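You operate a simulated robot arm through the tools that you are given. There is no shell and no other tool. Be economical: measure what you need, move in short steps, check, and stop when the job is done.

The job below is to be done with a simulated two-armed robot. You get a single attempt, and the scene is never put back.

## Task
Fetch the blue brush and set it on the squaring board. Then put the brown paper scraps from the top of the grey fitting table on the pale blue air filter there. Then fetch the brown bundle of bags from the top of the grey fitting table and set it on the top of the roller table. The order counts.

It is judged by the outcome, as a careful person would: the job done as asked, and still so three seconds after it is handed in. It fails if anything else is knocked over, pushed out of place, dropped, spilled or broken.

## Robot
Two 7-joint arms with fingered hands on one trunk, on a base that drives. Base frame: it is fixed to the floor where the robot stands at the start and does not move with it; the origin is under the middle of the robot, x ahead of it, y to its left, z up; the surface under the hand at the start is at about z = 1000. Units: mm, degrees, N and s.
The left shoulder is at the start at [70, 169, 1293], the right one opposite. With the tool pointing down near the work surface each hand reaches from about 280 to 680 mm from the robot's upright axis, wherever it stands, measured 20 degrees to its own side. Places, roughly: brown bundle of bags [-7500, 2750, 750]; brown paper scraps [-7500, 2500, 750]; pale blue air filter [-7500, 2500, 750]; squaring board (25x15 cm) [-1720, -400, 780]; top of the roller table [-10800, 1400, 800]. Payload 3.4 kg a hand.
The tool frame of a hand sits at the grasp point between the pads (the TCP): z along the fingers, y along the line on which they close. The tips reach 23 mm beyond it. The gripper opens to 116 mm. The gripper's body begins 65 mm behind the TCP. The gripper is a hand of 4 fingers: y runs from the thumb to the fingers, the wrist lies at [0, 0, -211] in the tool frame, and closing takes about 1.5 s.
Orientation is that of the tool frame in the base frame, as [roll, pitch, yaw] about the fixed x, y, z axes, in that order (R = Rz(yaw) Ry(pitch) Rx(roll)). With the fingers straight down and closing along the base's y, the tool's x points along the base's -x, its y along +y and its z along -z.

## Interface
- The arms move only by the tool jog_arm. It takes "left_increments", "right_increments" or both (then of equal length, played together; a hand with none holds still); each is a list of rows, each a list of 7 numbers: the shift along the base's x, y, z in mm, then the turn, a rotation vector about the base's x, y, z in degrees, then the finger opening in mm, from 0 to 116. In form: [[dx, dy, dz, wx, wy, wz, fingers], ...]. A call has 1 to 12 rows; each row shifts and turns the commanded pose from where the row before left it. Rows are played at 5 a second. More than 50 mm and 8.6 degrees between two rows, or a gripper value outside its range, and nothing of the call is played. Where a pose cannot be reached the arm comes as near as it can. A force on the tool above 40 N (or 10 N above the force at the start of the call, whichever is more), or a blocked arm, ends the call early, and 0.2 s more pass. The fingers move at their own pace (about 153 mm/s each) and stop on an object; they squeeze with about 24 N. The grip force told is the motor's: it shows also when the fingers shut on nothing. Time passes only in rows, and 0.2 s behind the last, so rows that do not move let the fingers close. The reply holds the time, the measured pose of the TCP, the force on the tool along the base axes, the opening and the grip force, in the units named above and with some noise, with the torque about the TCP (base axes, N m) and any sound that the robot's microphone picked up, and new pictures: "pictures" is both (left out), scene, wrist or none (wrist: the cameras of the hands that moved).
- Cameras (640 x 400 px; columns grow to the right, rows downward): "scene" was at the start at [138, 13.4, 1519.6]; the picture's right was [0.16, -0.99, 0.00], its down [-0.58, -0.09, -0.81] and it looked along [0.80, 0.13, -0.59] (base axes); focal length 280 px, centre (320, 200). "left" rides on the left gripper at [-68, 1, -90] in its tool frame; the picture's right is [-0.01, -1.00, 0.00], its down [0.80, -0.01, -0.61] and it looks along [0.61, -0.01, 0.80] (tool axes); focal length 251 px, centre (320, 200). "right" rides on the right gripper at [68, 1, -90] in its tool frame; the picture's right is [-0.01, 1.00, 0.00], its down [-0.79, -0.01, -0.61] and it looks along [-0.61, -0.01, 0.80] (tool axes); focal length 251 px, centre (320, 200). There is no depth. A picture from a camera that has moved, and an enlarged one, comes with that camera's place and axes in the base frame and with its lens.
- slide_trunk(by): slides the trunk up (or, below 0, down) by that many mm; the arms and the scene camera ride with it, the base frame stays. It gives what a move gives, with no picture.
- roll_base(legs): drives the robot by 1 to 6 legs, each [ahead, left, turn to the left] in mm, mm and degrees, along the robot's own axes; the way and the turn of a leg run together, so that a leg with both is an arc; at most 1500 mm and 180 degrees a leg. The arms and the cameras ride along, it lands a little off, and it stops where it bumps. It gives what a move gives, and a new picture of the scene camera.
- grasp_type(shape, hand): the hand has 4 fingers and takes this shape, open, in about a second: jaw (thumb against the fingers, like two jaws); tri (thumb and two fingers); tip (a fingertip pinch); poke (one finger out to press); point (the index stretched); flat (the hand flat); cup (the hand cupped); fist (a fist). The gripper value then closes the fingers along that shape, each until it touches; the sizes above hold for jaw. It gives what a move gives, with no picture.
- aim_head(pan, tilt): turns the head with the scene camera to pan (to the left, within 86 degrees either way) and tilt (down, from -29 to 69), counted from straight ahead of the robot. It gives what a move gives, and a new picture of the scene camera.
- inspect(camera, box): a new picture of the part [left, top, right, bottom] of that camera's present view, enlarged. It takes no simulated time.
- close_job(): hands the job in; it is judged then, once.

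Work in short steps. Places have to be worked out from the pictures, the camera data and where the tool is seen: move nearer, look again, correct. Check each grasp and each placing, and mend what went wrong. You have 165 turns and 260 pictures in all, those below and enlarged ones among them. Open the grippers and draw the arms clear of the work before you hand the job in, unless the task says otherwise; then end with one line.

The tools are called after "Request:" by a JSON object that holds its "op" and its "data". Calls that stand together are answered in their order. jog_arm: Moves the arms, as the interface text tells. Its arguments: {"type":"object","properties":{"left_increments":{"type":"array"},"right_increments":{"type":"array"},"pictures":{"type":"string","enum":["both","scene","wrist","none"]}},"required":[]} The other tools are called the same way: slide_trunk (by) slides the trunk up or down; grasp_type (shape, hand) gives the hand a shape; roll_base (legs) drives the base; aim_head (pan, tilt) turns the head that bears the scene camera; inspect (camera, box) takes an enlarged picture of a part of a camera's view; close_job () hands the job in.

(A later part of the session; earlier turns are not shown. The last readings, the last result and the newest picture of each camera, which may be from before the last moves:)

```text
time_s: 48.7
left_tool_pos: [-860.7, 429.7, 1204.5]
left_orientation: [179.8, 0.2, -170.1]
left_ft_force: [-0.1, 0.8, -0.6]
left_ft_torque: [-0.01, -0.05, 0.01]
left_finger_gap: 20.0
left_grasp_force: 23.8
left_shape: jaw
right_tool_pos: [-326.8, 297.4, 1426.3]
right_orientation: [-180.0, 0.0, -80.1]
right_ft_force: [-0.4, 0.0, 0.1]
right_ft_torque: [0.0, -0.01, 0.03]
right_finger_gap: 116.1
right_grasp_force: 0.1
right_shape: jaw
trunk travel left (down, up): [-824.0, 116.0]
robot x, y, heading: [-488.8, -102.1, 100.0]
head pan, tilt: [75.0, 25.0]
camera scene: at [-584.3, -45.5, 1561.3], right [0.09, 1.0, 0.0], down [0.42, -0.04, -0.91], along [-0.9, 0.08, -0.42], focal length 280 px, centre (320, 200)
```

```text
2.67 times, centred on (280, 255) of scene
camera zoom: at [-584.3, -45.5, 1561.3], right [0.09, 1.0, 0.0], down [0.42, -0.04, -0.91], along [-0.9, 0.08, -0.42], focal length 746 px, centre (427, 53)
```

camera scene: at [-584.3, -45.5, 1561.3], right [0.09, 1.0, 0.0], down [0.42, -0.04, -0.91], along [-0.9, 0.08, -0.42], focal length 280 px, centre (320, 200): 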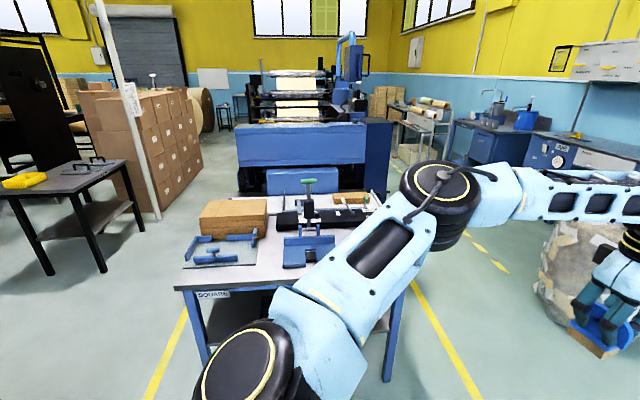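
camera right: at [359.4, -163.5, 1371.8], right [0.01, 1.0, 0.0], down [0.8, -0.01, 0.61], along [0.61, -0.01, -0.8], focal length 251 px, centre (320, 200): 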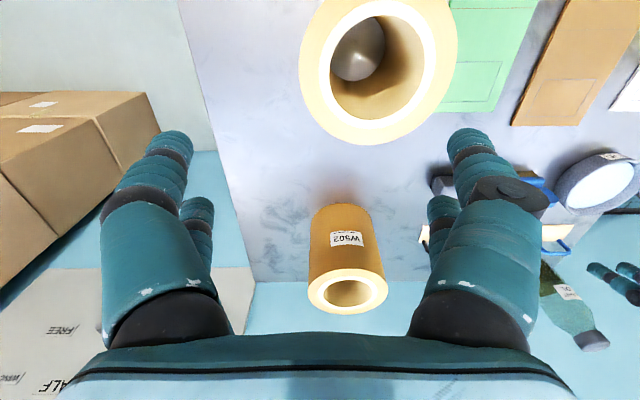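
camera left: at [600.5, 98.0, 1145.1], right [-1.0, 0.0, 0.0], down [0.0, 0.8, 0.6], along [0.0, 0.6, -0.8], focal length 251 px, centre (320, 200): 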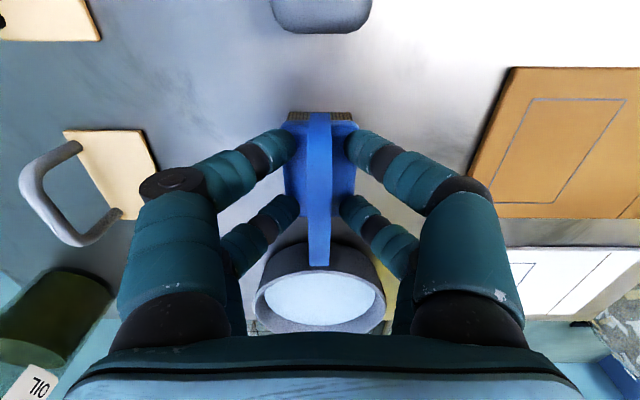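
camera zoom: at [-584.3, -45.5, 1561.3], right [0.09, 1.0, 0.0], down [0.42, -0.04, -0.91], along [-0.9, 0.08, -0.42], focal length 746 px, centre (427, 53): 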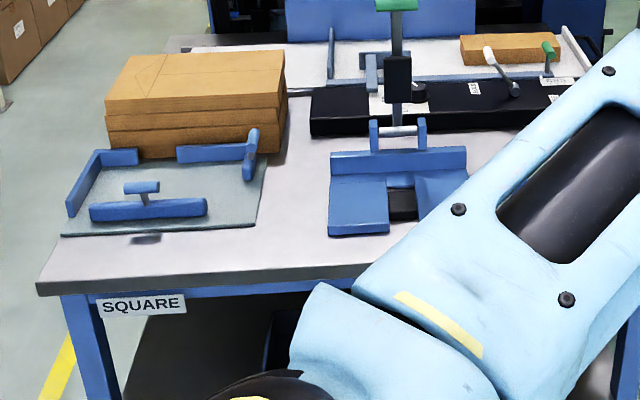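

The squaring board's centre comes out near (-1695, -405), matching the given place. I turn to heading 180 and approach part way, then look down-left.

Request:
{"op": "roll_base", "data": {"legs": [[0, 0, 80], [450, 60, 0]]}}

Request:
{"op": "aim_head", "data": {"pan": 20, "tilt": 45}}

```text
time_s: 54.9
left_tool_pos: [-1516.6, -435.5, 1204.2]
left_orientation: [179.9, 0.0, -90.2]
left_ft_force: [-0.1, 1.0, -1.4]
left_ft_torque: [0.02, 0.03, -0.05]
left_finger_gap: 17.0
left_grasp_force: 23.9
left_shape: jaw
right_tool_pos: [-1289.7, 66.0, 1428.0]
right_orientation: [180.0, 0.2, -0.2]
right_ft_force: [1.3, -0.6, 0.2]
right_ft_torque: [-0.04, 0.03, 0.03]
right_finger_gap: 115.9
right_grasp_force: 0.0
right_shape: jaw
trunk travel left (down, up): [-824.0, 116.0]
robot x, y, heading: [-928.7, -161.8, 179.9]
head pan, tilt: [75.0, 25.0]
camera scene: at [-996.7, -249.2, 1561.4], right [-0.96, 0.26, 0.0], down [0.11, 0.41, -0.91], along [-0.24, -0.87, -0.42], focal length 280 px, centre (320, 200)
```

scene: 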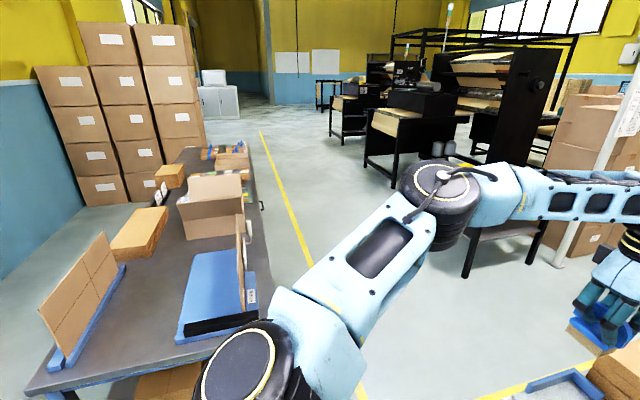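

```text
time_s: 56.1
left_tool_pos: [-1517.4, -436.3, 1205.3]
left_orientation: [179.9, 0.2, -90.2]
left_ft_force: [0.2, 0.5, -1.0]
left_ft_torque: [-0.01, 0.0, 0.02]
left_finger_gap: 17.0
left_grasp_force: 24.7
left_shape: jaw
right_tool_pos: [-1290.1, 66.7, 1426.2]
right_orientation: [-179.9, 0.0, -0.2]
right_ft_force: [-0.1, -1.1, 0.1]
right_ft_torque: [0.0, 0.03, 0.01]
right_finger_gap: 115.9
right_grasp_force: 0.1
right_shape: jaw
trunk travel left (down, up): [-824.0, 116.0]
robot x, y, heading: [-922.9, -162.1, 179.7]
head pan, tilt: [20.0, 45.0]
camera scene: at [-1050.8, -188.1, 1530.7], right [-0.34, 0.94, 0.0], down [0.67, 0.24, -0.71], along [-0.67, -0.24, -0.71], focal length 280 px, centre (320, 200)
```

scene: 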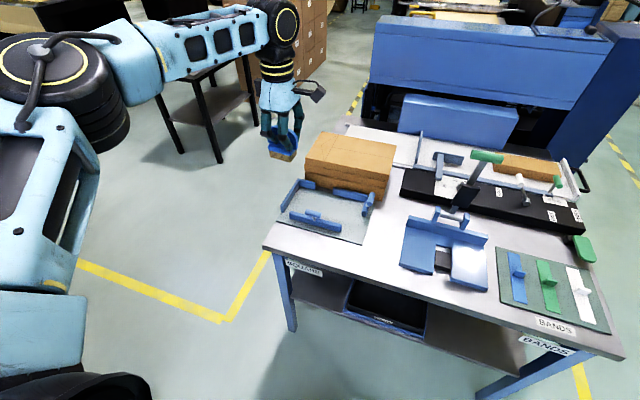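

The grip gap shrank from 20 to 17 mm, so I check the brush in the wrist view, and enlarge the board.

Request:
{"op": "inspect", "data": {"camera": "left", "box": [0, 0, 640, 400]}}

Request:
{"op": "inspect", "data": {"camera": "scene", "box": [240, 120, 440, 260]}}

```text
1.00 times, centred on (320, 200) of left (not enlarged: the box is as wide or as high as the picture)
camera zoom: at [-1517.1, -367.9, 1295.2], right [1.0, 0.01, 0.0], down [0.01, -0.8, 0.6], along [0.0, -0.6, -0.8], focal length 251 px, centre (320, 200)
```

zoom: 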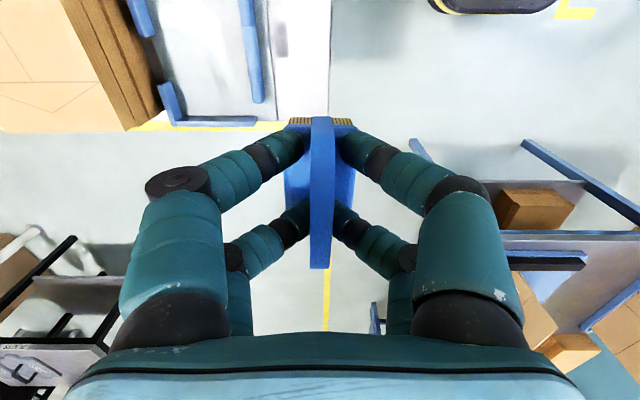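

```text
2.86 times, centred on (340, 190) of scene
camera zoom: at [-1050.8, -188.1, 1530.7], right [-0.34, 0.94, 0.0], down [0.67, 0.24, -0.71], along [-0.67, -0.24, -0.71], focal length 800 px, centre (263, 229)
```

zoom: 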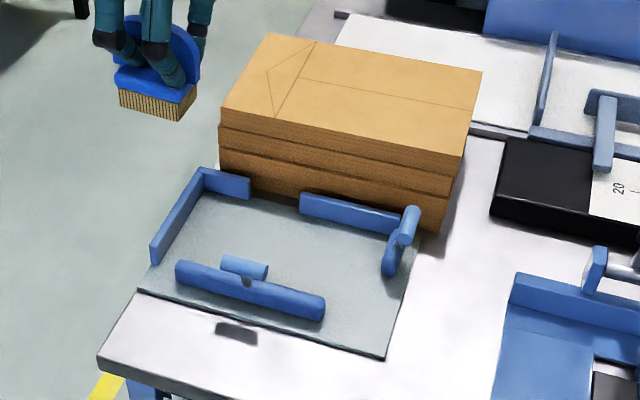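

The brush is fine. Free board area lies between the pusher (x≈-1650) and the back fence (x≈-1798), with a tall stack behind; I aim for (-1715, -385). Keeping the arm fixed, the base goes ahead 195 and right 50.

Request:
{"op": "roll_base", "data": {"legs": [[195, -50, 0]]}}

Request:
{"op": "slide_trunk", "data": {"by": -200}}

Request:
{"op": "aim_head", "data": {"pan": 20, "tilt": 45}}

Request:
{"op": "inspect", "data": {"camera": "left", "box": [0, 0, 640, 400]}}

```text
time_s: 57.7
left_tool_pos: [-1712.4, -387.5, 1206.7]
left_orientation: [179.7, 0.1, -90.0]
left_ft_force: [0.4, -0.7, -1.3]
left_ft_torque: [0.01, -0.01, 0.02]
left_finger_gap: 17.1
left_grasp_force: 23.4
left_shape: jaw
right_tool_pos: [-1486.0, 115.2, 1428.6]
right_orientation: [180.0, 0.2, 0.0]
right_ft_force: [0.3, 0.3, -0.8]
right_ft_torque: [0.02, 0.03, -0.02]
right_finger_gap: 116.1
right_grasp_force: 0.0
right_shape: jaw
trunk travel left (down, up): [-824.0, 116.0]
robot x, y, heading: [-1125.3, -107.0, 179.6]
head pan, tilt: [20.0, 45.0]
camera scene: at [-1245.1, -138.5, 1531.1], right [-0.34, 0.94, 0.0], down [0.66, 0.24, -0.71], along [-0.67, -0.24, -0.71], focal length 280 px, centre (320, 200)
```

scene: 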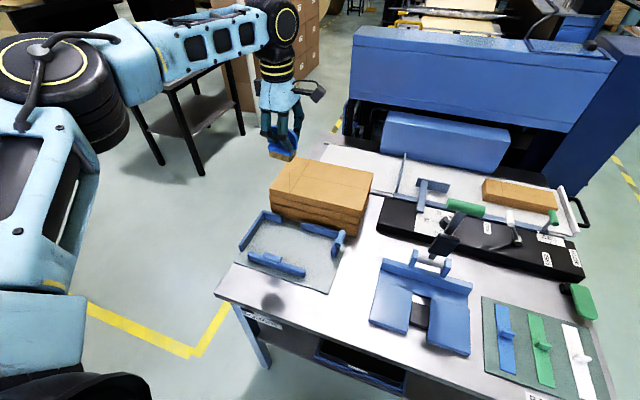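

```text
time_s: 59.9
left_tool_pos: [-1715.1, -387.3, 1006.6]
left_orientation: [179.8, 0.2, -90.1]
left_ft_force: [0.2, 0.2, -1.1]
left_ft_torque: [0.01, 0.0, 0.03]
left_finger_gap: 17.1
left_grasp_force: 24.0
left_shape: jaw
right_tool_pos: [-1489.7, 117.7, 1226.8]
right_orientation: [180.0, 0.1, -0.1]
right_ft_force: [-0.1, -0.2, 0.1]
right_ft_torque: [-0.01, -0.03, 0.01]
right_finger_gap: 115.9
right_grasp_force: 0.1
right_shape: jaw
trunk travel left (down, up): [-624.0, 316.0]
robot x, y, heading: [-1123.0, -107.9, 179.8]
head pan, tilt: [20.0, 45.0]
```

```text
time_s: 60.5
left_tool_pos: [-1715.2, -387.2, 1005.4]
left_orientation: [179.8, 0.1, -90.1]
left_ft_force: [-0.6, -0.3, -0.3]
left_ft_torque: [-0.04, -0.02, 0.03]
left_finger_gap: 17.0
left_grasp_force: 23.6
left_shape: jaw
right_tool_pos: [-1490.1, 115.3, 1226.0]
right_orientation: [-180.0, 0.0, -0.1]
right_ft_force: [0.8, -0.9, 0.3]
right_ft_torque: [-0.01, -0.02, -0.02]
right_finger_gap: 116.1
right_grasp_force: 0.0
right_shape: jaw
trunk travel left (down, up): [-624.0, 316.0]
robot x, y, heading: [-1124.7, -106.6, 180.0]
head pan, tilt: [20.0, 45.0]
camera scene: at [-1249.5, -137.5, 1330.7], right [-0.34, 0.94, 0.0], down [0.67, 0.24, -0.71], along [-0.66, -0.24, -0.71], focal length 280 px, centre (320, 200)
```

scene: 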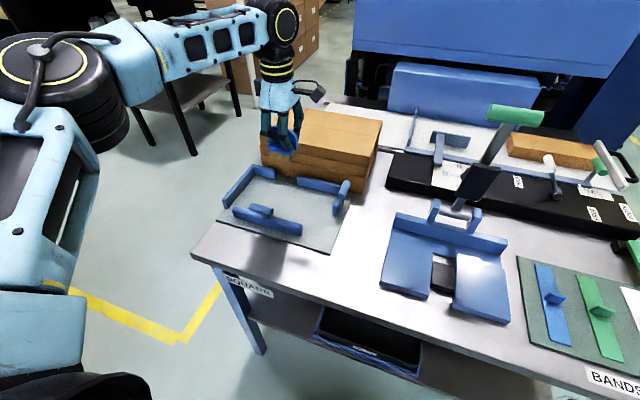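

```text
1.00 times, centred on (320, 200) of left (not enlarged: the box is as wide or as high as the picture)
camera zoom: at [-1715.4, -318.3, 1095.2], right [1.0, 0.01, 0.0], down [0.01, -0.8, 0.6], along [0.0, -0.6, -0.8], focal length 251 px, centre (320, 200)
```

zoom: 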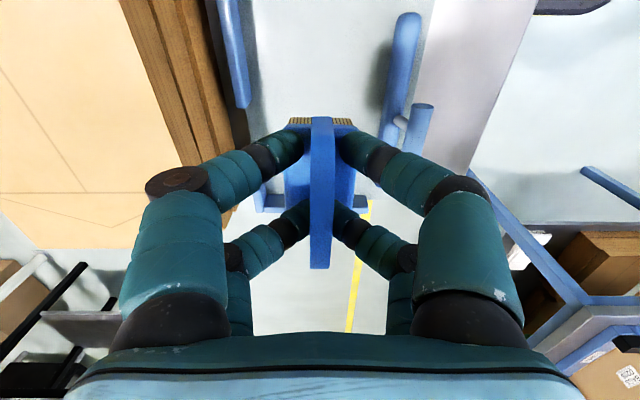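

The free zone is centred near x=-1720 and clear in y; the brush is upright. I lower 150 mm, then creep.

Request:
{"op": "slide_trunk", "data": {"by": -148}}

Request:
{"op": "inspect", "data": {"camera": "left", "box": [0, 0, 640, 400]}}

Request:
{"op": "inspect", "data": {"camera": "scene", "box": [200, 80, 400, 260]}}

```text
time_s: 62.2
left_tool_pos: [-1714.5, -385.7, 858.0]
left_orientation: [179.9, 0.2, -90.0]
left_ft_force: [0.7, 0.8, -0.8]
left_ft_torque: [0.0, -0.03, 0.0]
left_finger_gap: 17.0
left_grasp_force: 23.4
left_shape: jaw
right_tool_pos: [-1488.8, 116.0, 1079.5]
right_orientation: [-179.9, 0.0, -0.1]
right_ft_force: [-0.5, -0.9, 0.1]
right_ft_torque: [0.01, -0.02, -0.02]
right_finger_gap: 115.8
right_grasp_force: 0.1
right_shape: jaw
trunk travel left (down, up): [-476.0, 464.0]
robot x, y, heading: [-1124.9, -106.9, 180.0]
head pan, tilt: [20.0, 45.0]
```

```text
1.00 times, centred on (320, 200) of left (not enlarged: the box is as wide or as high as the picture)
camera zoom: at [-1715.3, -318.3, 947.3], right [1.0, 0.01, 0.0], down [0.01, -0.8, 0.6], along [0.0, -0.6, -0.8], focal length 251 px, centre (320, 200)
```

zoom: 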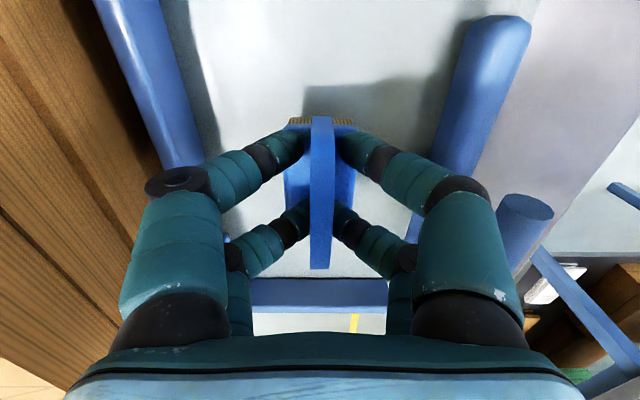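

```text
2.22 times, centred on (300, 170) of scene
camera zoom: at [-1249.4, -137.5, 1182.7], right [-0.34, 0.94, 0.0], down [0.67, 0.24, -0.71], along [-0.66, -0.24, -0.71], focal length 622 px, centre (364, 267)
```

zoom: 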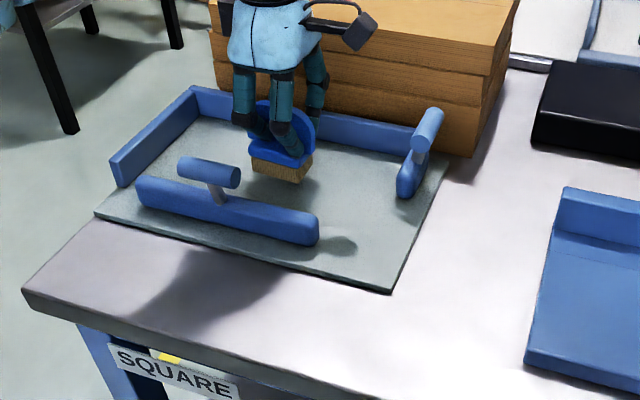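

Position is good, bottom about 10–15 mm above the board. I creep down with force checks.

Request:
{"op": "jog_arm", "data": {"left_increments": [[0, 0, -3, 0, 0, 0, 0], [0, 0, -3, 0, 0, 0, 0], [0, 0, -3, 0, 0, 0, 0], [0, 0, 0, 0, 0, 0, 0]], "pictures": "none"}}

Request:
{"op": "inspect", "data": {"camera": "scene", "box": [230, 100, 350, 180]}}

```text
time_s: 63.2
left_tool_pos: [-1715.8, -386.1, 849.4]
left_orientation: [179.9, 0.2, -90.1]
left_ft_force: [-0.6, 0.9, 0.1]
left_ft_torque: [-0.01, 0.02, 0.01]
left_finger_gap: 17.0
left_grasp_force: 24.0
left_shape: jaw
right_tool_pos: [-1488.7, 115.6, 1078.4]
right_orientation: [-180.0, 0.0, -0.1]
right_ft_force: [0.3, 0.1, 0.2]
right_ft_torque: [-0.02, 0.0, 0.0]
right_finger_gap: 115.8
right_grasp_force: 0.0
right_shape: jaw
trunk travel left (down, up): [-476.0, 464.0]
robot x, y, heading: [-1125.0, -108.5, 179.5]
head pan, tilt: [20.0, 45.0]
```

```text
5.00 times, centred on (290, 140) of scene
camera zoom: at [-1249.5, -137.4, 1182.7], right [-0.34, 0.94, 0.0], down [0.67, 0.24, -0.71], along [-0.66, -0.24, -0.71], focal length 1400 px, centre (470, 500)
```

zoom: 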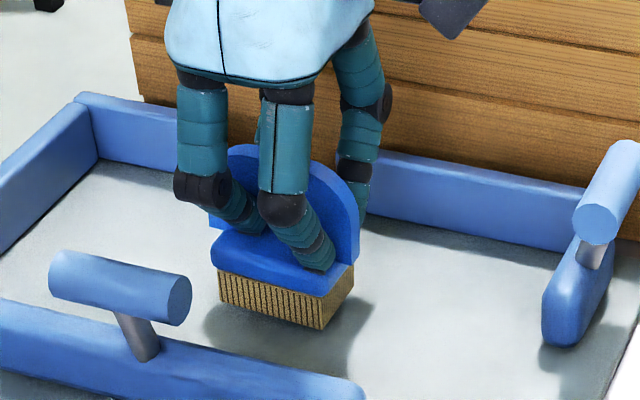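

Still a small gap. I creep 8 mm further.

Request:
{"op": "jog_arm", "data": {"left_increments": [[0, 0, -2, 0, 0, 0, 0], [0, 0, -2, 0, 0, 0, 0], [0, 0, -2, 0, 0, 0, 0], [0, 0, -1.5, 0, 0, 0, 0], [0, 0, 0, 0, 0, 0, 0]], "pictures": "none"}}

Request:
{"op": "inspect", "data": {"camera": "scene", "box": [230, 100, 350, 180]}}

```text
time_s: 64.4
left_tool_pos: [-1714.8, -386.4, 843.3]
left_orientation: [179.5, 0.3, -90.1]
left_ft_force: [-3.9, -1.8, 16.3]
left_ft_torque: [0.22, -0.04, 0.04]
left_finger_gap: 17.5
left_grasp_force: 23.7
left_shape: jaw
right_tool_pos: [-1488.7, 116.8, 1079.2]
right_orientation: [179.8, 0.1, -0.2]
right_ft_force: [-0.1, 0.2, 0.7]
right_ft_torque: [0.02, 0.01, 0.0]
right_finger_gap: 115.8
right_grasp_force: 0.0
right_shape: jaw
trunk travel left (down, up): [-476.0, 464.0]
robot x, y, heading: [-1125.7, -108.8, 180.0]
head pan, tilt: [20.0, 45.0]
```

```text
5.00 times, centred on (290, 140) of scene
camera zoom: at [-1247.8, -136.6, 1183.1], right [-0.34, 0.94, 0.0], down [0.66, 0.24, -0.71], along [-0.67, -0.24, -0.71], focal length 1400 px, centre (470, 500)
```

zoom: 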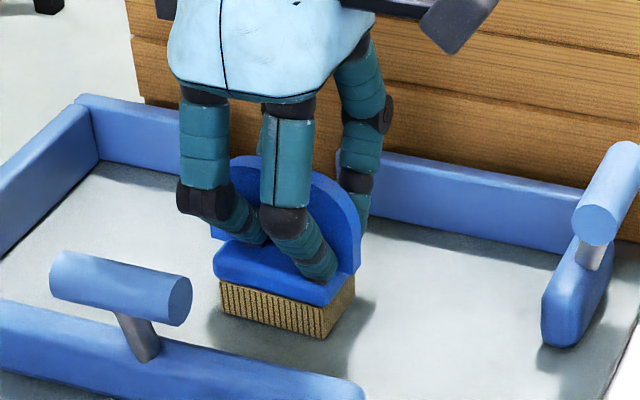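

Contact at 16 N. I ease off 1 mm and open to 70, then rise.

Request:
{"op": "jog_arm", "data": {"left_increments": [[0, 0, 1, 0, 0, 0, 0], [0, 0, 0, 0, 0, 0, 30], [0, 0, 0, 0, 0, 0, 50], [0, 0, 0, 0, 0, 0, 70], [0, 0, 0, 0, 0, 0, 70]], "pictures": "none"}}

Request:
{"op": "jog_arm", "data": {"left_increments": [[0, 0, 10, 0, 0, 0, 70], [0, 0, 15, 0, 0, 0, 70], [0, 0, 20, 0, 0, 0, 70], [0, 0, 25, 0, 0, 0, 70], [0, 0, 25, 0, 0, 0, 70]], "pictures": "both"}}

```text
time_s: 65.6
left_tool_pos: [-1717.0, -385.9, 841.4]
left_orientation: [179.9, 0.2, -90.1]
left_ft_force: [-0.3, -0.7, 0.3]
left_ft_torque: [0.02, 0.01, 0.0]
left_finger_gap: 69.5
left_grasp_force: 0.0
left_shape: jaw
right_tool_pos: [-1490.1, 117.8, 1078.3]
right_orientation: [-180.0, -0.1, -0.2]
right_ft_force: [0.3, -0.3, 0.0]
right_ft_torque: [0.0, -0.01, 0.03]
right_finger_gap: 115.9
right_grasp_force: 0.1
right_shape: jaw
trunk travel left (down, up): [-476.0, 464.0]
robot x, y, heading: [-1117.4, -110.3, 180.0]
head pan, tilt: [20.0, 45.0]
```

```text
time_s: 66.8
left_tool_pos: [-1704.8, -388.9, 934.7]
left_orientation: [179.8, 0.2, -90.2]
left_ft_force: [0.2, -0.8, 0.6]
left_ft_torque: [-0.03, 0.01, 0.0]
left_finger_gap: 69.3
left_grasp_force: 0.0
left_shape: jaw
left hand out of reach, approached as far as the arm can: row 4, 5
right_tool_pos: [-1490.6, 117.0, 1079.0]
right_orientation: [179.9, 0.1, -0.1]
right_ft_force: [0.7, 1.0, -0.2]
right_ft_torque: [0.02, -0.01, 0.01]
right_finger_gap: 115.9
right_grasp_force: 0.0
right_shape: jaw
trunk travel left (down, up): [-476.0, 464.0]
robot x, y, heading: [-1124.5, -108.1, 179.5]
head pan, tilt: [20.0, 45.0]
camera scene: at [-1249.1, -137.4, 1182.7], right [-0.34, 0.94, 0.0], down [0.66, 0.24, -0.71], along [-0.67, -0.24, -0.71], focal length 280 px, centre (320, 200)
camera left: at [-1702.9, -320.9, 1024.9], right [1.0, 0.01, 0.0], down [0.01, -0.8, 0.6], along [0.0, -0.6, -0.8], focal length 251 px, centre (320, 200)
```

scene: 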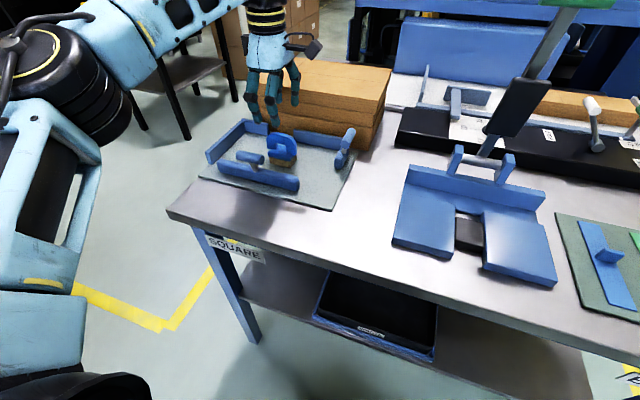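
left: 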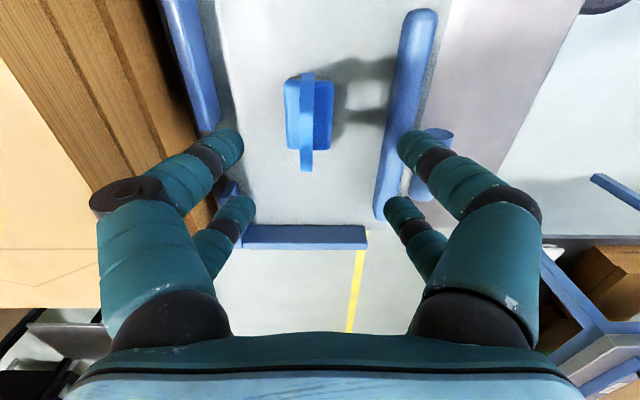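

The brush stands on the board. I raise the trunk, back away, and look ahead and to the right for a route to the fitting table.

Request:
{"op": "slide_trunk", "data": {"by": 400}}

Request:
{"op": "roll_base", "data": {"legs": [[-450, 0, 0]]}}

Request:
{"op": "aim_head", "data": {"pan": -35, "tilt": 18}}

```text
time_s: 70.7
left_tool_pos: [-1702.5, -389.3, 1335.3]
left_orientation: [179.8, 0.2, -90.1]
left_ft_force: [-0.2, -0.4, 0.4]
left_ft_torque: [0.0, -0.02, 0.05]
left_finger_gap: 69.6
left_grasp_force: 0.0
left_shape: jaw
right_tool_pos: [-1490.8, 116.5, 1478.1]
right_orientation: [180.0, -0.1, 0.0]
right_ft_force: [-0.3, 0.0, -1.0]
right_ft_torque: [-0.01, -0.01, -0.02]
right_finger_gap: 115.7
right_grasp_force: 0.1
right_shape: jaw
trunk travel left (down, up): [-876.0, 64.0]
robot x, y, heading: [-1122.0, -109.6, 180.1]
head pan, tilt: [20.0, 45.0]
```

```text
time_s: 73.3
left_tool_pos: [-1258.8, -391.9, 1333.4]
left_orientation: [-180.0, 0.2, -89.9]
left_ft_force: [-0.5, 0.0, 0.5]
left_ft_torque: [-0.03, 0.0, 0.01]
left_finger_gap: 69.7
left_grasp_force: 0.1
left_shape: jaw
right_tool_pos: [-1047.8, 114.8, 1477.8]
right_orientation: [-180.0, 0.0, 0.1]
right_ft_force: [-0.3, -0.6, 0.7]
right_ft_torque: [0.0, -0.01, -0.06]
right_finger_gap: 115.9
right_grasp_force: 0.0
right_shape: jaw
trunk travel left (down, up): [-876.0, 64.0]
robot x, y, heading: [-677.7, -106.2, -180.0]
head pan, tilt: [20.0, 45.0]
camera scene: at [-806.0, -138.0, 1582.4], right [-0.34, 0.94, 0.0], down [0.67, 0.24, -0.71], along [-0.66, -0.24, -0.71], focal length 280 px, centre (320, 200)
```

scene: 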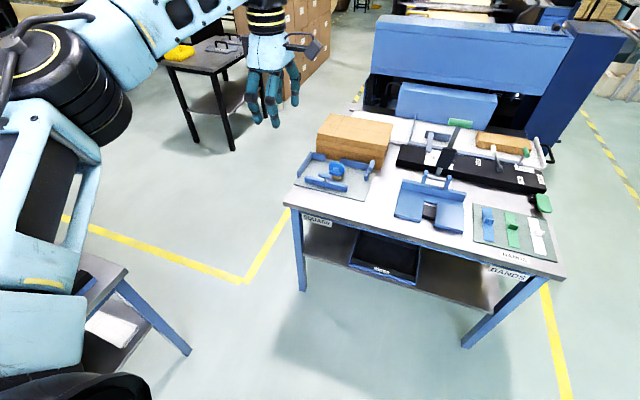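

```text
time_s: 74.6
left_tool_pos: [-1256.4, -391.3, 1334.3]
left_orientation: [179.8, 0.2, -89.9]
left_ft_force: [-0.2, 0.0, -0.4]
left_ft_torque: [0.04, 0.02, 0.02]
left_finger_gap: 69.5
left_grasp_force: 0.1
left_shape: jaw
right_tool_pos: [-1045.1, 114.5, 1478.1]
right_orientation: [-180.0, 0.0, 0.1]
right_ft_force: [0.2, -0.2, -0.8]
right_ft_torque: [0.02, -0.01, -0.01]
right_finger_gap: 116.0
right_grasp_force: 0.0
right_shape: jaw
trunk travel left (down, up): [-876.0, 64.0]
robot x, y, heading: [-679.7, -108.5, -179.9]
head pan, tilt: [-35.0, 18.0]
camera scene: at [-804.2, -56.7, 1624.5], right [0.57, 0.82, 0.0], down [0.25, -0.18, -0.95], along [-0.78, 0.54, -0.31], focal length 280 px, centre (320, 200)
```

scene: 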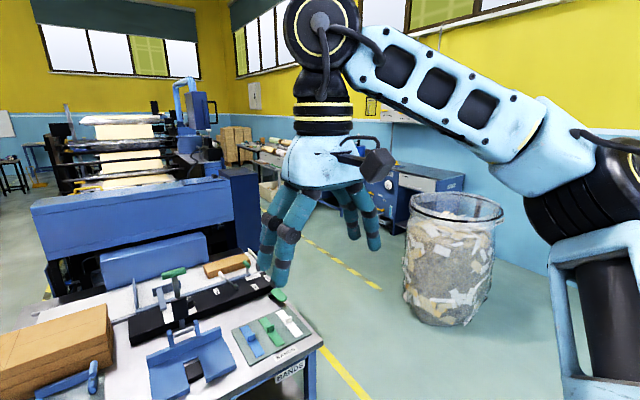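

There is a clear aisle around y≈1200 between the bench zone and the dashed line. I strafe right into it and drive ahead in steps.

Request:
{"op": "roll_base", "data": {"legs": [[0, -1300, 0], [1400, 0, 0]]}}

Request:
{"op": "aim_head", "data": {"pan": -8, "tilt": 15}}

```text
time_s: 87.8
left_tool_pos: [-2681.1, 868.1, 1333.7]
left_orientation: [179.8, 0.3, -88.4]
left_ft_force: [0.6, -0.5, 0.5]
left_ft_torque: [0.02, -0.01, 0.0]
left_finger_gap: 69.6
left_grasp_force: 0.0
left_shape: jaw
right_tool_pos: [-2483.0, 1378.5, 1479.0]
right_orientation: [-179.9, 0.1, 1.5]
right_ft_force: [0.3, 0.8, 0.2]
right_ft_torque: [0.0, -0.02, -0.01]
right_finger_gap: 116.1
right_grasp_force: 0.0
right_shape: jaw
trunk travel left (down, up): [-876.0, 64.0]
robot x, y, heading: [-2107.9, 1165.2, -178.5]
head pan, tilt: [-35.0, 18.0]
camera scene: at [-2237.6, 1213.3, 1624.7], right [0.55, 0.83, 0.0], down [0.26, -0.17, -0.95], along [-0.79, 0.52, -0.31], focal length 280 px, centre (320, 200)
```

scene: 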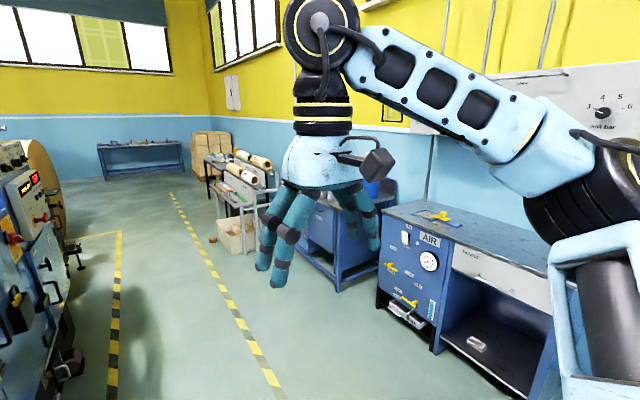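

```text
time_s: 88.7
left_tool_pos: [-2682.6, 867.8, 1334.6]
left_orientation: [179.8, 0.3, -88.4]
left_ft_force: [-0.5, 0.2, 0.3]
left_ft_torque: [0.05, 0.03, 0.01]
left_finger_gap: 69.6
left_grasp_force: 0.0
left_shape: jaw
right_tool_pos: [-2483.3, 1377.9, 1477.9]
right_orientation: [180.0, 0.0, 1.5]
right_ft_force: [-0.3, -0.1, -0.4]
right_ft_torque: [-0.01, 0.02, -0.01]
right_finger_gap: 116.0
right_grasp_force: 0.0
right_shape: jaw
trunk travel left (down, up): [-876.0, 64.0]
robot x, y, heading: [-2111.2, 1163.2, -178.2]
head pan, tilt: [-8.0, 15.0]
camera scene: at [-2253.8, 1172.4, 1629.5], right [0.11, 0.99, 0.0], down [0.26, -0.03, -0.97], along [-0.96, 0.11, -0.26], focal length 280 px, centre (320, 200)
```

scene: 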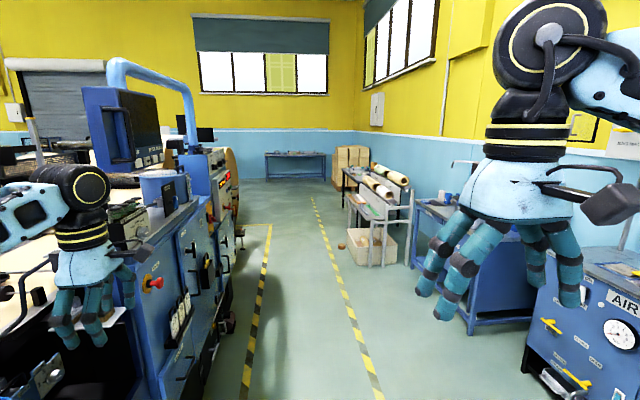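

The left hand passes near the machine's control panels, so I shift 180 mm right, straighten heading, and drive ahead two legs.

Request:
{"op": "roll_base", "data": {"legs": [[0, -180, -1.8], [1500, 0, 0], [1400, 0, 0]]}}

```text
time_s: 103.9
left_tool_pos: [-5604.0, 1143.2, 1334.3]
left_orientation: [179.8, 0.1, -91.7]
left_ft_force: [0.4, 0.2, -0.2]
left_ft_torque: [0.0, 0.03, 0.0]
left_finger_gap: 69.4
left_grasp_force: 0.0
left_shape: jaw
right_tool_pos: [-5376.5, 1641.1, 1479.6]
right_orientation: [-179.9, 0.0, -1.8]
right_ft_force: [0.0, -0.3, 0.0]
right_ft_torque: [-0.03, 0.0, 0.02]
right_finger_gap: 115.6
right_grasp_force: 0.1
right_shape: jaw
trunk travel left (down, up): [-876.0, 64.0]
robot x, y, heading: [-5019.6, 1408.8, 178.1]
head pan, tilt: [-8.0, 15.0]
camera scene: at [-5157.2, 1423.4, 1629.6], right [0.17, 0.99, 0.0], down [0.25, -0.04, -0.97], along [-0.95, 0.16, -0.26], focal length 280 px, centre (320, 200)
```

scene: 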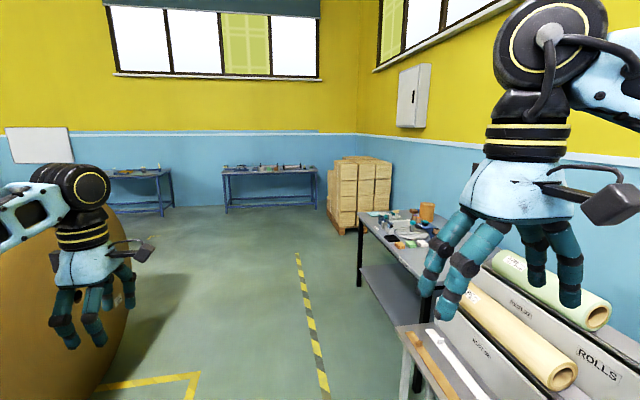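

The grey fitting table with items is at right ahead (~x -7500, front edge y≈2270). I drive ahead 1300 and look right.

Request:
{"op": "roll_base", "data": {"legs": [[1300, 0, 0]]}}

Request:
{"op": "aim_head", "data": {"pan": -45, "tilt": 30}}

```text
time_s: 110.3
left_tool_pos: [-6882.3, 1202.9, 1335.2]
left_orientation: [179.8, 0.2, -92.7]
left_ft_force: [-0.1, 0.5, 0.4]
left_ft_torque: [0.03, -0.01, 0.02]
left_finger_gap: 69.3
left_grasp_force: 0.1
left_shape: jaw
right_tool_pos: [-6645.4, 1698.8, 1478.9]
right_orientation: [-180.0, 0.1, -2.8]
right_ft_force: [0.2, 0.1, 0.1]
right_ft_torque: [0.01, 0.04, 0.01]
right_finger_gap: 116.1
right_grasp_force: 0.1
right_shape: jaw
trunk travel left (down, up): [-876.0, 64.0]
robot x, y, heading: [-6292.7, 1454.8, 177.1]
head pan, tilt: [-8.0, 15.0]
camera scene: at [-6431.2, 1475.4, 1629.6], right [0.19, 0.98, 0.0], down [0.25, -0.05, -0.97], along [-0.95, 0.18, -0.26], focal length 280 px, centre (320, 200)
```

scene: 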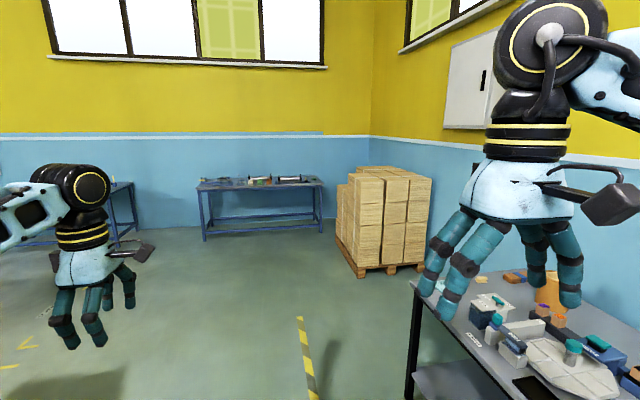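

```text
time_s: 111.3
left_tool_pos: [-6882.8, 1203.3, 1334.3]
left_orientation: [179.9, 0.2, -92.7]
left_ft_force: [0.4, 0.3, 0.8]
left_ft_torque: [0.02, 0.0, -0.01]
left_finger_gap: 69.4
left_grasp_force: 0.1
left_shape: jaw
right_tool_pos: [-6646.4, 1697.8, 1478.2]
right_orientation: [180.0, 0.1, -2.7]
right_ft_force: [-0.3, 0.0, -0.7]
right_ft_torque: [-0.01, 0.01, -0.01]
right_finger_gap: 116.1
right_grasp_force: 0.2
right_shape: jaw
trunk travel left (down, up): [-876.0, 64.0]
robot x, y, heading: [-6287.7, 1454.0, 177.0]
head pan, tilt: [-45.0, 30.0]
camera scene: at [-6401.5, 1524.9, 1605.3], right [0.74, 0.67, 0.0], down [0.34, -0.37, -0.87], along [-0.58, 0.64, -0.5], focal length 280 px, centre (320, 200)
```

scene: 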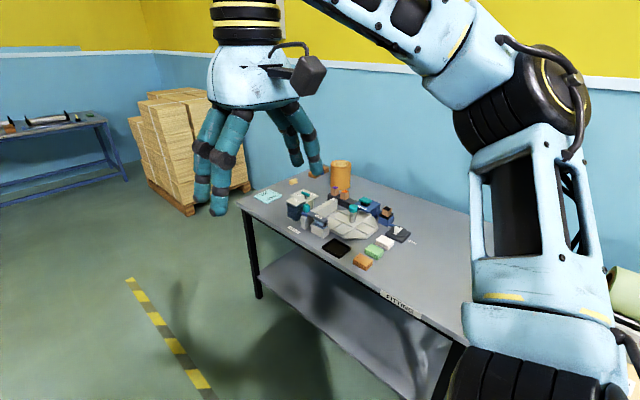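

Request:
{"op": "inspect", "data": {"camera": "scene", "box": [230, 150, 430, 275]}}

```text
3.20 times, centred on (330, 212) of scene
camera zoom: at [-6401.5, 1524.9, 1605.3], right [0.74, 0.67, 0.0], down [0.34, -0.37, -0.87], along [-0.58, 0.64, -0.5], focal length 896 px, centre (288, 160)
```

zoom: 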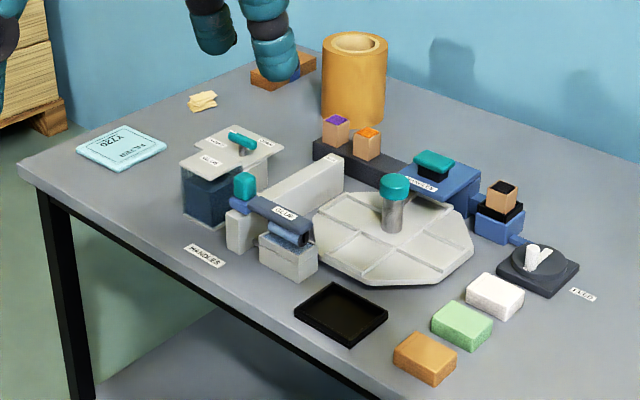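

The pale blue filter is at ≈(-7665, 2430), scraps ≈(-7690, 2675), and the bundle ≈(-7670, 2900), all near the table's far end (edge x≈-7750). I'll work from that end facing +x: drive on to x≈-8250 and turn round.

Request:
{"op": "roll_base", "data": {"legs": [[1000, 60, 0], [950, 60, 0], [0, 0, -177]]}}

Request:
{"op": "aim_head", "data": {"pan": 40, "tilt": 30}}

```text
time_s: 128.2
left_tool_pos: [-7677.3, 1724.5, 1334.9]
left_orientation: [179.8, 0.3, 91.6]
left_ft_force: [-0.3, -0.5, 0.1]
left_ft_torque: [-0.02, 0.0, -0.02]
left_finger_gap: 69.6
left_grasp_force: 0.2
left_shape: jaw
right_tool_pos: [-7875.8, 1213.6, 1478.0]
right_orientation: [180.0, 0.0, -178.4]
right_ft_force: [0.1, 0.0, -0.5]
right_ft_torque: [0.02, -0.04, 0.0]
right_finger_gap: 115.9
right_grasp_force: 0.1
right_shape: jaw
trunk travel left (down, up): [-876.0, 64.0]
robot x, y, heading: [-8246.9, 1425.1, 1.8]
head pan, tilt: [-45.0, 30.0]
camera scene: at [-8131.0, 1365.7, 1605.3], right [-0.69, -0.73, 0.0], down [-0.36, 0.34, -0.87], along [0.63, -0.6, -0.5], focal length 280 px, centre (320, 200)
```

scene: 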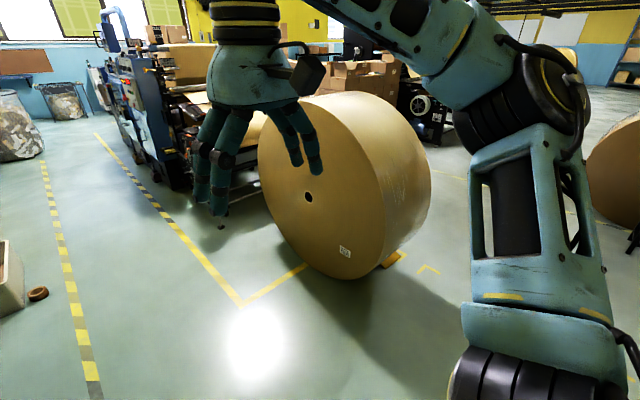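

```text
time_s: 129.8
left_tool_pos: [-7678.2, 1724.5, 1333.6]
left_orientation: [179.9, 0.3, 91.5]
left_ft_force: [0.0, -0.4, -0.3]
left_ft_torque: [-0.01, -0.03, -0.03]
left_finger_gap: 69.5
left_grasp_force: 0.2
left_shape: jaw
right_tool_pos: [-7877.1, 1212.9, 1479.3]
right_orientation: [179.9, 0.0, -178.4]
right_ft_force: [0.0, 0.7, -1.0]
right_ft_torque: [-0.03, 0.03, 0.01]
right_finger_gap: 115.8
right_grasp_force: 0.1
right_shape: jaw
trunk travel left (down, up): [-876.0, 64.0]
robot x, y, heading: [-8247.6, 1428.4, 1.7]
head pan, tilt: [40.0, 30.0]
camera scene: at [-8129.0, 1487.5, 1605.3], right [0.66, -0.75, 0.0], down [-0.37, -0.33, -0.87], along [0.65, 0.57, -0.5], focal length 280 px, centre (320, 200)
```

scene: 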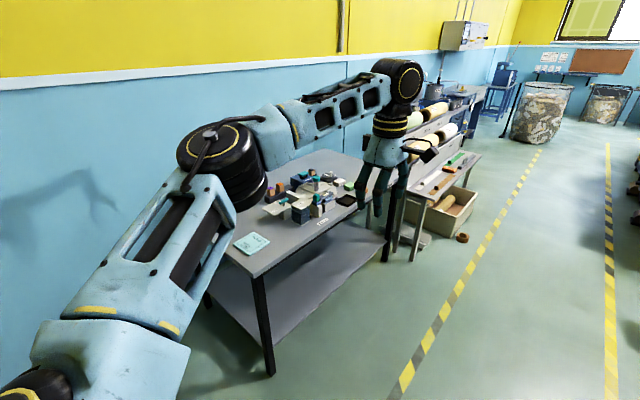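

I straighten and strafe left halfway with a bit ahead, then look left along the gap to check for the pallet.

Request:
{"op": "roll_base", "data": {"legs": [[60, 450, -1.7]]}}

Request:
{"op": "aim_head", "data": {"pan": 86, "tilt": 40}}

```text
time_s: 132.6
left_tool_pos: [-7614.9, 2149.7, 1336.3]
left_orientation: [179.8, 0.2, 89.7]
left_ft_force: [1.0, 0.0, 0.2]
left_ft_torque: [0.03, -0.02, -0.05]
left_finger_gap: 69.4
left_grasp_force: 0.0
left_shape: jaw
right_tool_pos: [-7828.5, 1644.1, 1477.2]
right_orientation: [179.9, -0.1, 179.6]
right_ft_force: [1.1, 0.3, -0.7]
right_ft_torque: [-0.01, 0.02, 0.01]
right_finger_gap: 116.0
right_grasp_force: 0.1
right_shape: jaw
trunk travel left (down, up): [-876.0, 64.0]
robot x, y, heading: [-8194.0, 1875.7, -0.4]
head pan, tilt: [40.0, 30.0]
camera scene: at [-8073.3, 1927.5, 1605.4], right [0.64, -0.77, 0.0], down [-0.38, -0.32, -0.87], along [0.67, 0.55, -0.5], focal length 280 px, centre (320, 200)
```

scene: 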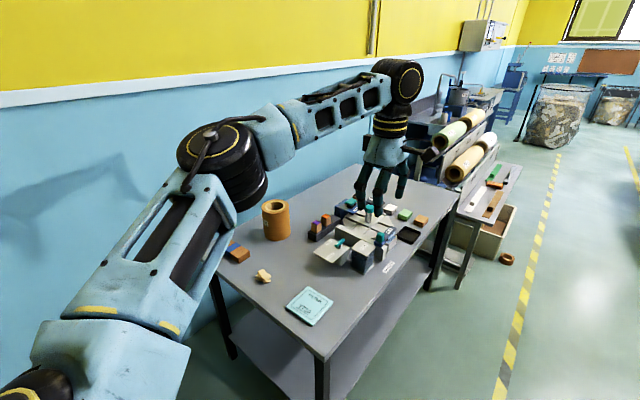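

```text
time_s: 133.7
left_tool_pos: [-7614.8, 2152.0, 1335.0]
left_orientation: [179.8, 0.2, 89.6]
left_ft_force: [0.1, 1.1, -0.7]
left_ft_torque: [0.03, -0.02, 0.03]
left_finger_gap: 69.8
left_grasp_force: 0.1
left_shape: jaw
right_tool_pos: [-7828.7, 1646.1, 1478.9]
right_orientation: [-179.9, 0.1, 179.7]
right_ft_force: [-0.1, -0.5, -0.5]
right_ft_torque: [0.02, 0.0, 0.04]
right_finger_gap: 116.1
right_grasp_force: 0.1
right_shape: jaw
trunk travel left (down, up): [-876.0, 64.0]
robot x, y, heading: [-8192.9, 1872.2, -0.2]
head pan, tilt: [85.9, 40.0]
camera scene: at [-8136.0, 1956.7, 1590.0], right [1.0, -0.08, 0.0], down [-0.05, -0.64, -0.77], along [0.06, 0.76, -0.64], focal length 280 px, centre (320, 200)
```

scene: 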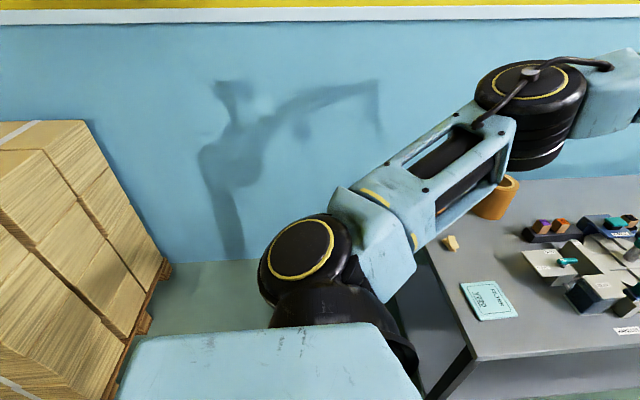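

The pallet edge is at x≈-9130, so there is plenty of room. Refined places: filter ≈(-7540, 2404), scraps ≈(-7562, 2643), bundle ≈(-7550, 2843), table edge x≈-7685. I go to robot ≈(-8100, 2430) and look down.

Request:
{"op": "roll_base", "data": {"legs": [[90, 560, 0]]}}

Request:
{"op": "aim_head", "data": {"pan": 15, "tilt": 50}}

Request:
{"op": "inspect", "data": {"camera": "left", "box": [0, 0, 640, 400]}}

```text
time_s: 136.9
left_tool_pos: [-7520.8, 2706.2, 1336.0]
left_orientation: [179.8, 0.2, 89.7]
left_ft_force: [0.0, 0.6, -0.2]
left_ft_torque: [0.01, -0.02, -0.03]
left_finger_gap: 69.6
left_grasp_force: 0.1
left_shape: jaw
right_tool_pos: [-7735.9, 2202.1, 1478.4]
right_orientation: [179.9, 0.0, 179.6]
right_ft_force: [-0.6, -0.2, 0.2]
right_ft_torque: [-0.02, 0.03, 0.03]
right_finger_gap: 115.9
right_grasp_force: 0.1
right_shape: jaw
trunk travel left (down, up): [-876.0, 64.0]
robot x, y, heading: [-8101.5, 2426.9, -0.5]
head pan, tilt: [85.9, 40.0]
camera scene: at [-8042.9, 2512.6, 1590.1], right [1.0, -0.08, 0.0], down [-0.05, -0.64, -0.77], along [0.06, 0.76, -0.64], focal length 280 px, centre (320, 200)
```

scene: 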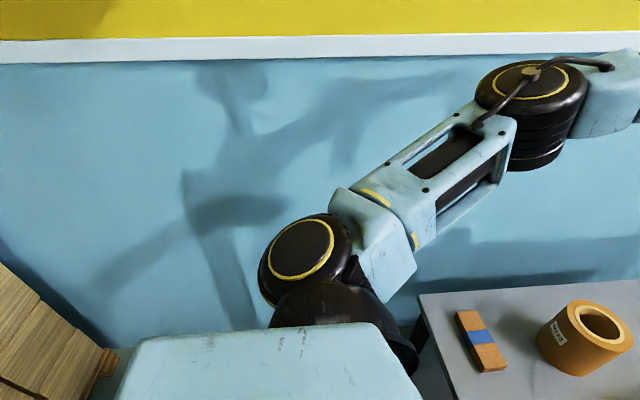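

```text
time_s: 138.4
left_tool_pos: [-7520.4, 2708.8, 1335.1]
left_orientation: [179.7, 0.2, 89.6]
left_ft_force: [-0.2, -0.4, 0.4]
left_ft_torque: [0.01, -0.03, -0.01]
left_finger_gap: 69.6
left_grasp_force: 0.0
left_shape: jaw
right_tool_pos: [-7736.3, 2204.6, 1477.7]
right_orientation: [-179.9, 0.1, 179.7]
right_ft_force: [0.4, -0.7, 0.4]
right_ft_torque: [0.0, -0.01, 0.05]
right_finger_gap: 115.9
right_grasp_force: 0.1
right_shape: jaw
trunk travel left (down, up): [-876.0, 64.0]
robot x, y, heading: [-8097.3, 2432.1, -0.6]
head pan, tilt: [15.0, 50.0]
camera scene: at [-7974.5, 2449.6, 1575.8], right [0.25, -0.97, 0.0], down [-0.74, -0.19, -0.64], along [0.62, 0.16, -0.77], focal length 280 px, centre (320, 200)
```

scene: 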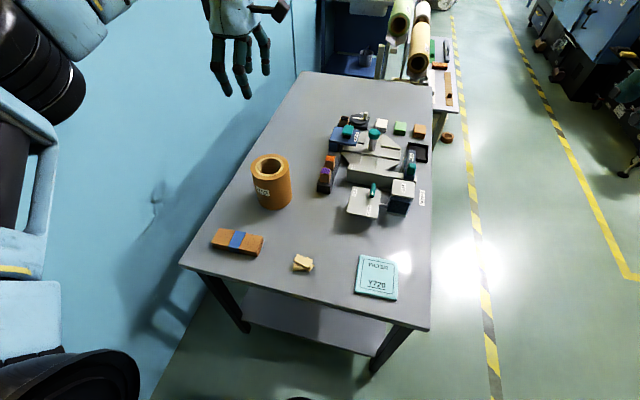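

```text
1.00 times, centred on (320, 200) of left (not enlarged: the box is as wide or as high as the picture)
camera zoom: at [-7520.4, 2640.0, 1424.5], right [-1.0, 0.0, 0.0], down [0.0, 0.8, 0.6], along [0.0, 0.6, -0.8], focal length 251 px, centre (320, 200)
```

zoom: 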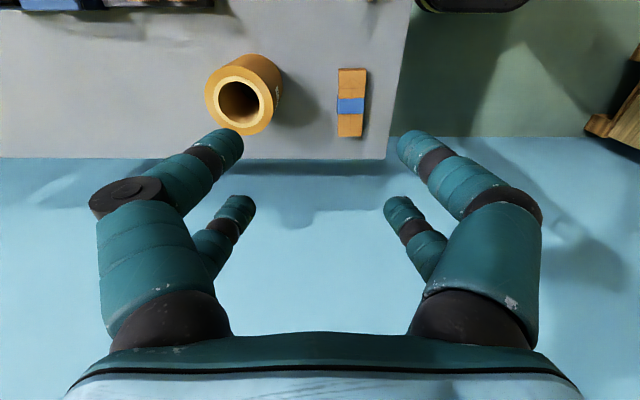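

Comparing views, the table top is more like z≈820: bundle ≈(-7597, 2806), scraps ≈(-7612, 2590), filter ≈(-7600, 2372). I enlarge the three items.

Request:
{"op": "inspect", "data": {"camera": "scene", "box": [200, 210, 420, 320]}}

Request:
{"op": "inspect", "data": {"camera": "scene", "box": [280, 245, 330, 280]}}

```text
2.91 times, centred on (310, 265) of scene
camera zoom: at [-7974.5, 2449.6, 1575.8], right [0.25, -0.97, 0.0], down [-0.74, -0.19, -0.64], along [0.62, 0.16, -0.77], focal length 814 px, centre (349, 11)
```

zoom: 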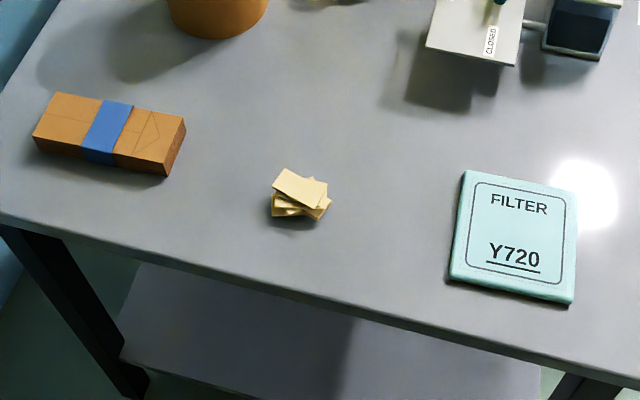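

```text
11.43 times, centred on (305, 262) of scene
camera zoom: at [-7974.5, 2449.6, 1575.8], right [0.25, -0.97, 0.0], down [-0.74, -0.19, -0.64], along [0.62, 0.16, -0.77], focal length 3199 px, centre (491, -514)
```

zoom: 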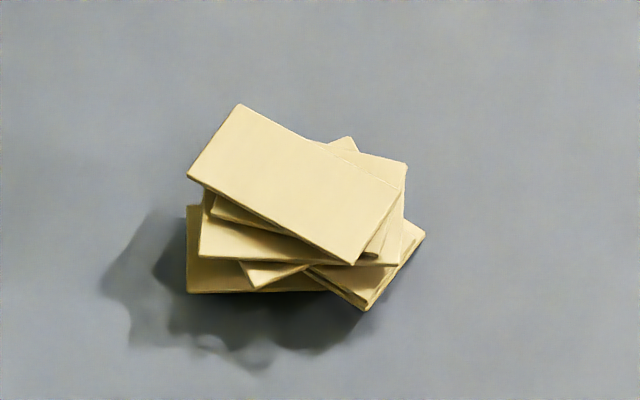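

I check whether any other scraps lie on the table, near the other items.

Request:
{"op": "inspect", "data": {"camera": "scene", "box": [290, 100, 450, 225]}}

```text
3.20 times, centred on (370, 162) of scene
camera zoom: at [-7974.5, 2449.6, 1575.8], right [0.25, -0.97, 0.0], down [-0.74, -0.19, -0.64], along [0.62, 0.16, -0.77], focal length 896 px, centre (160, 320)
```

zoom: 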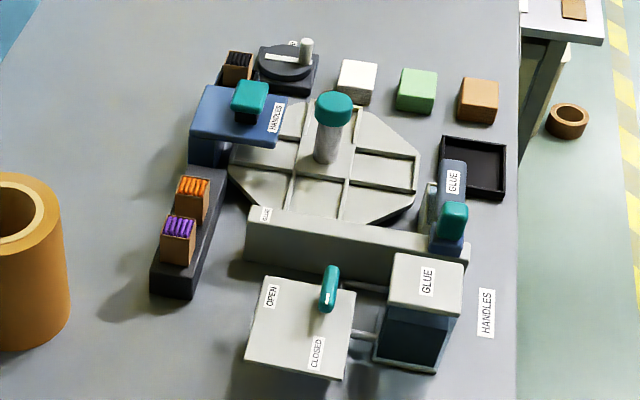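

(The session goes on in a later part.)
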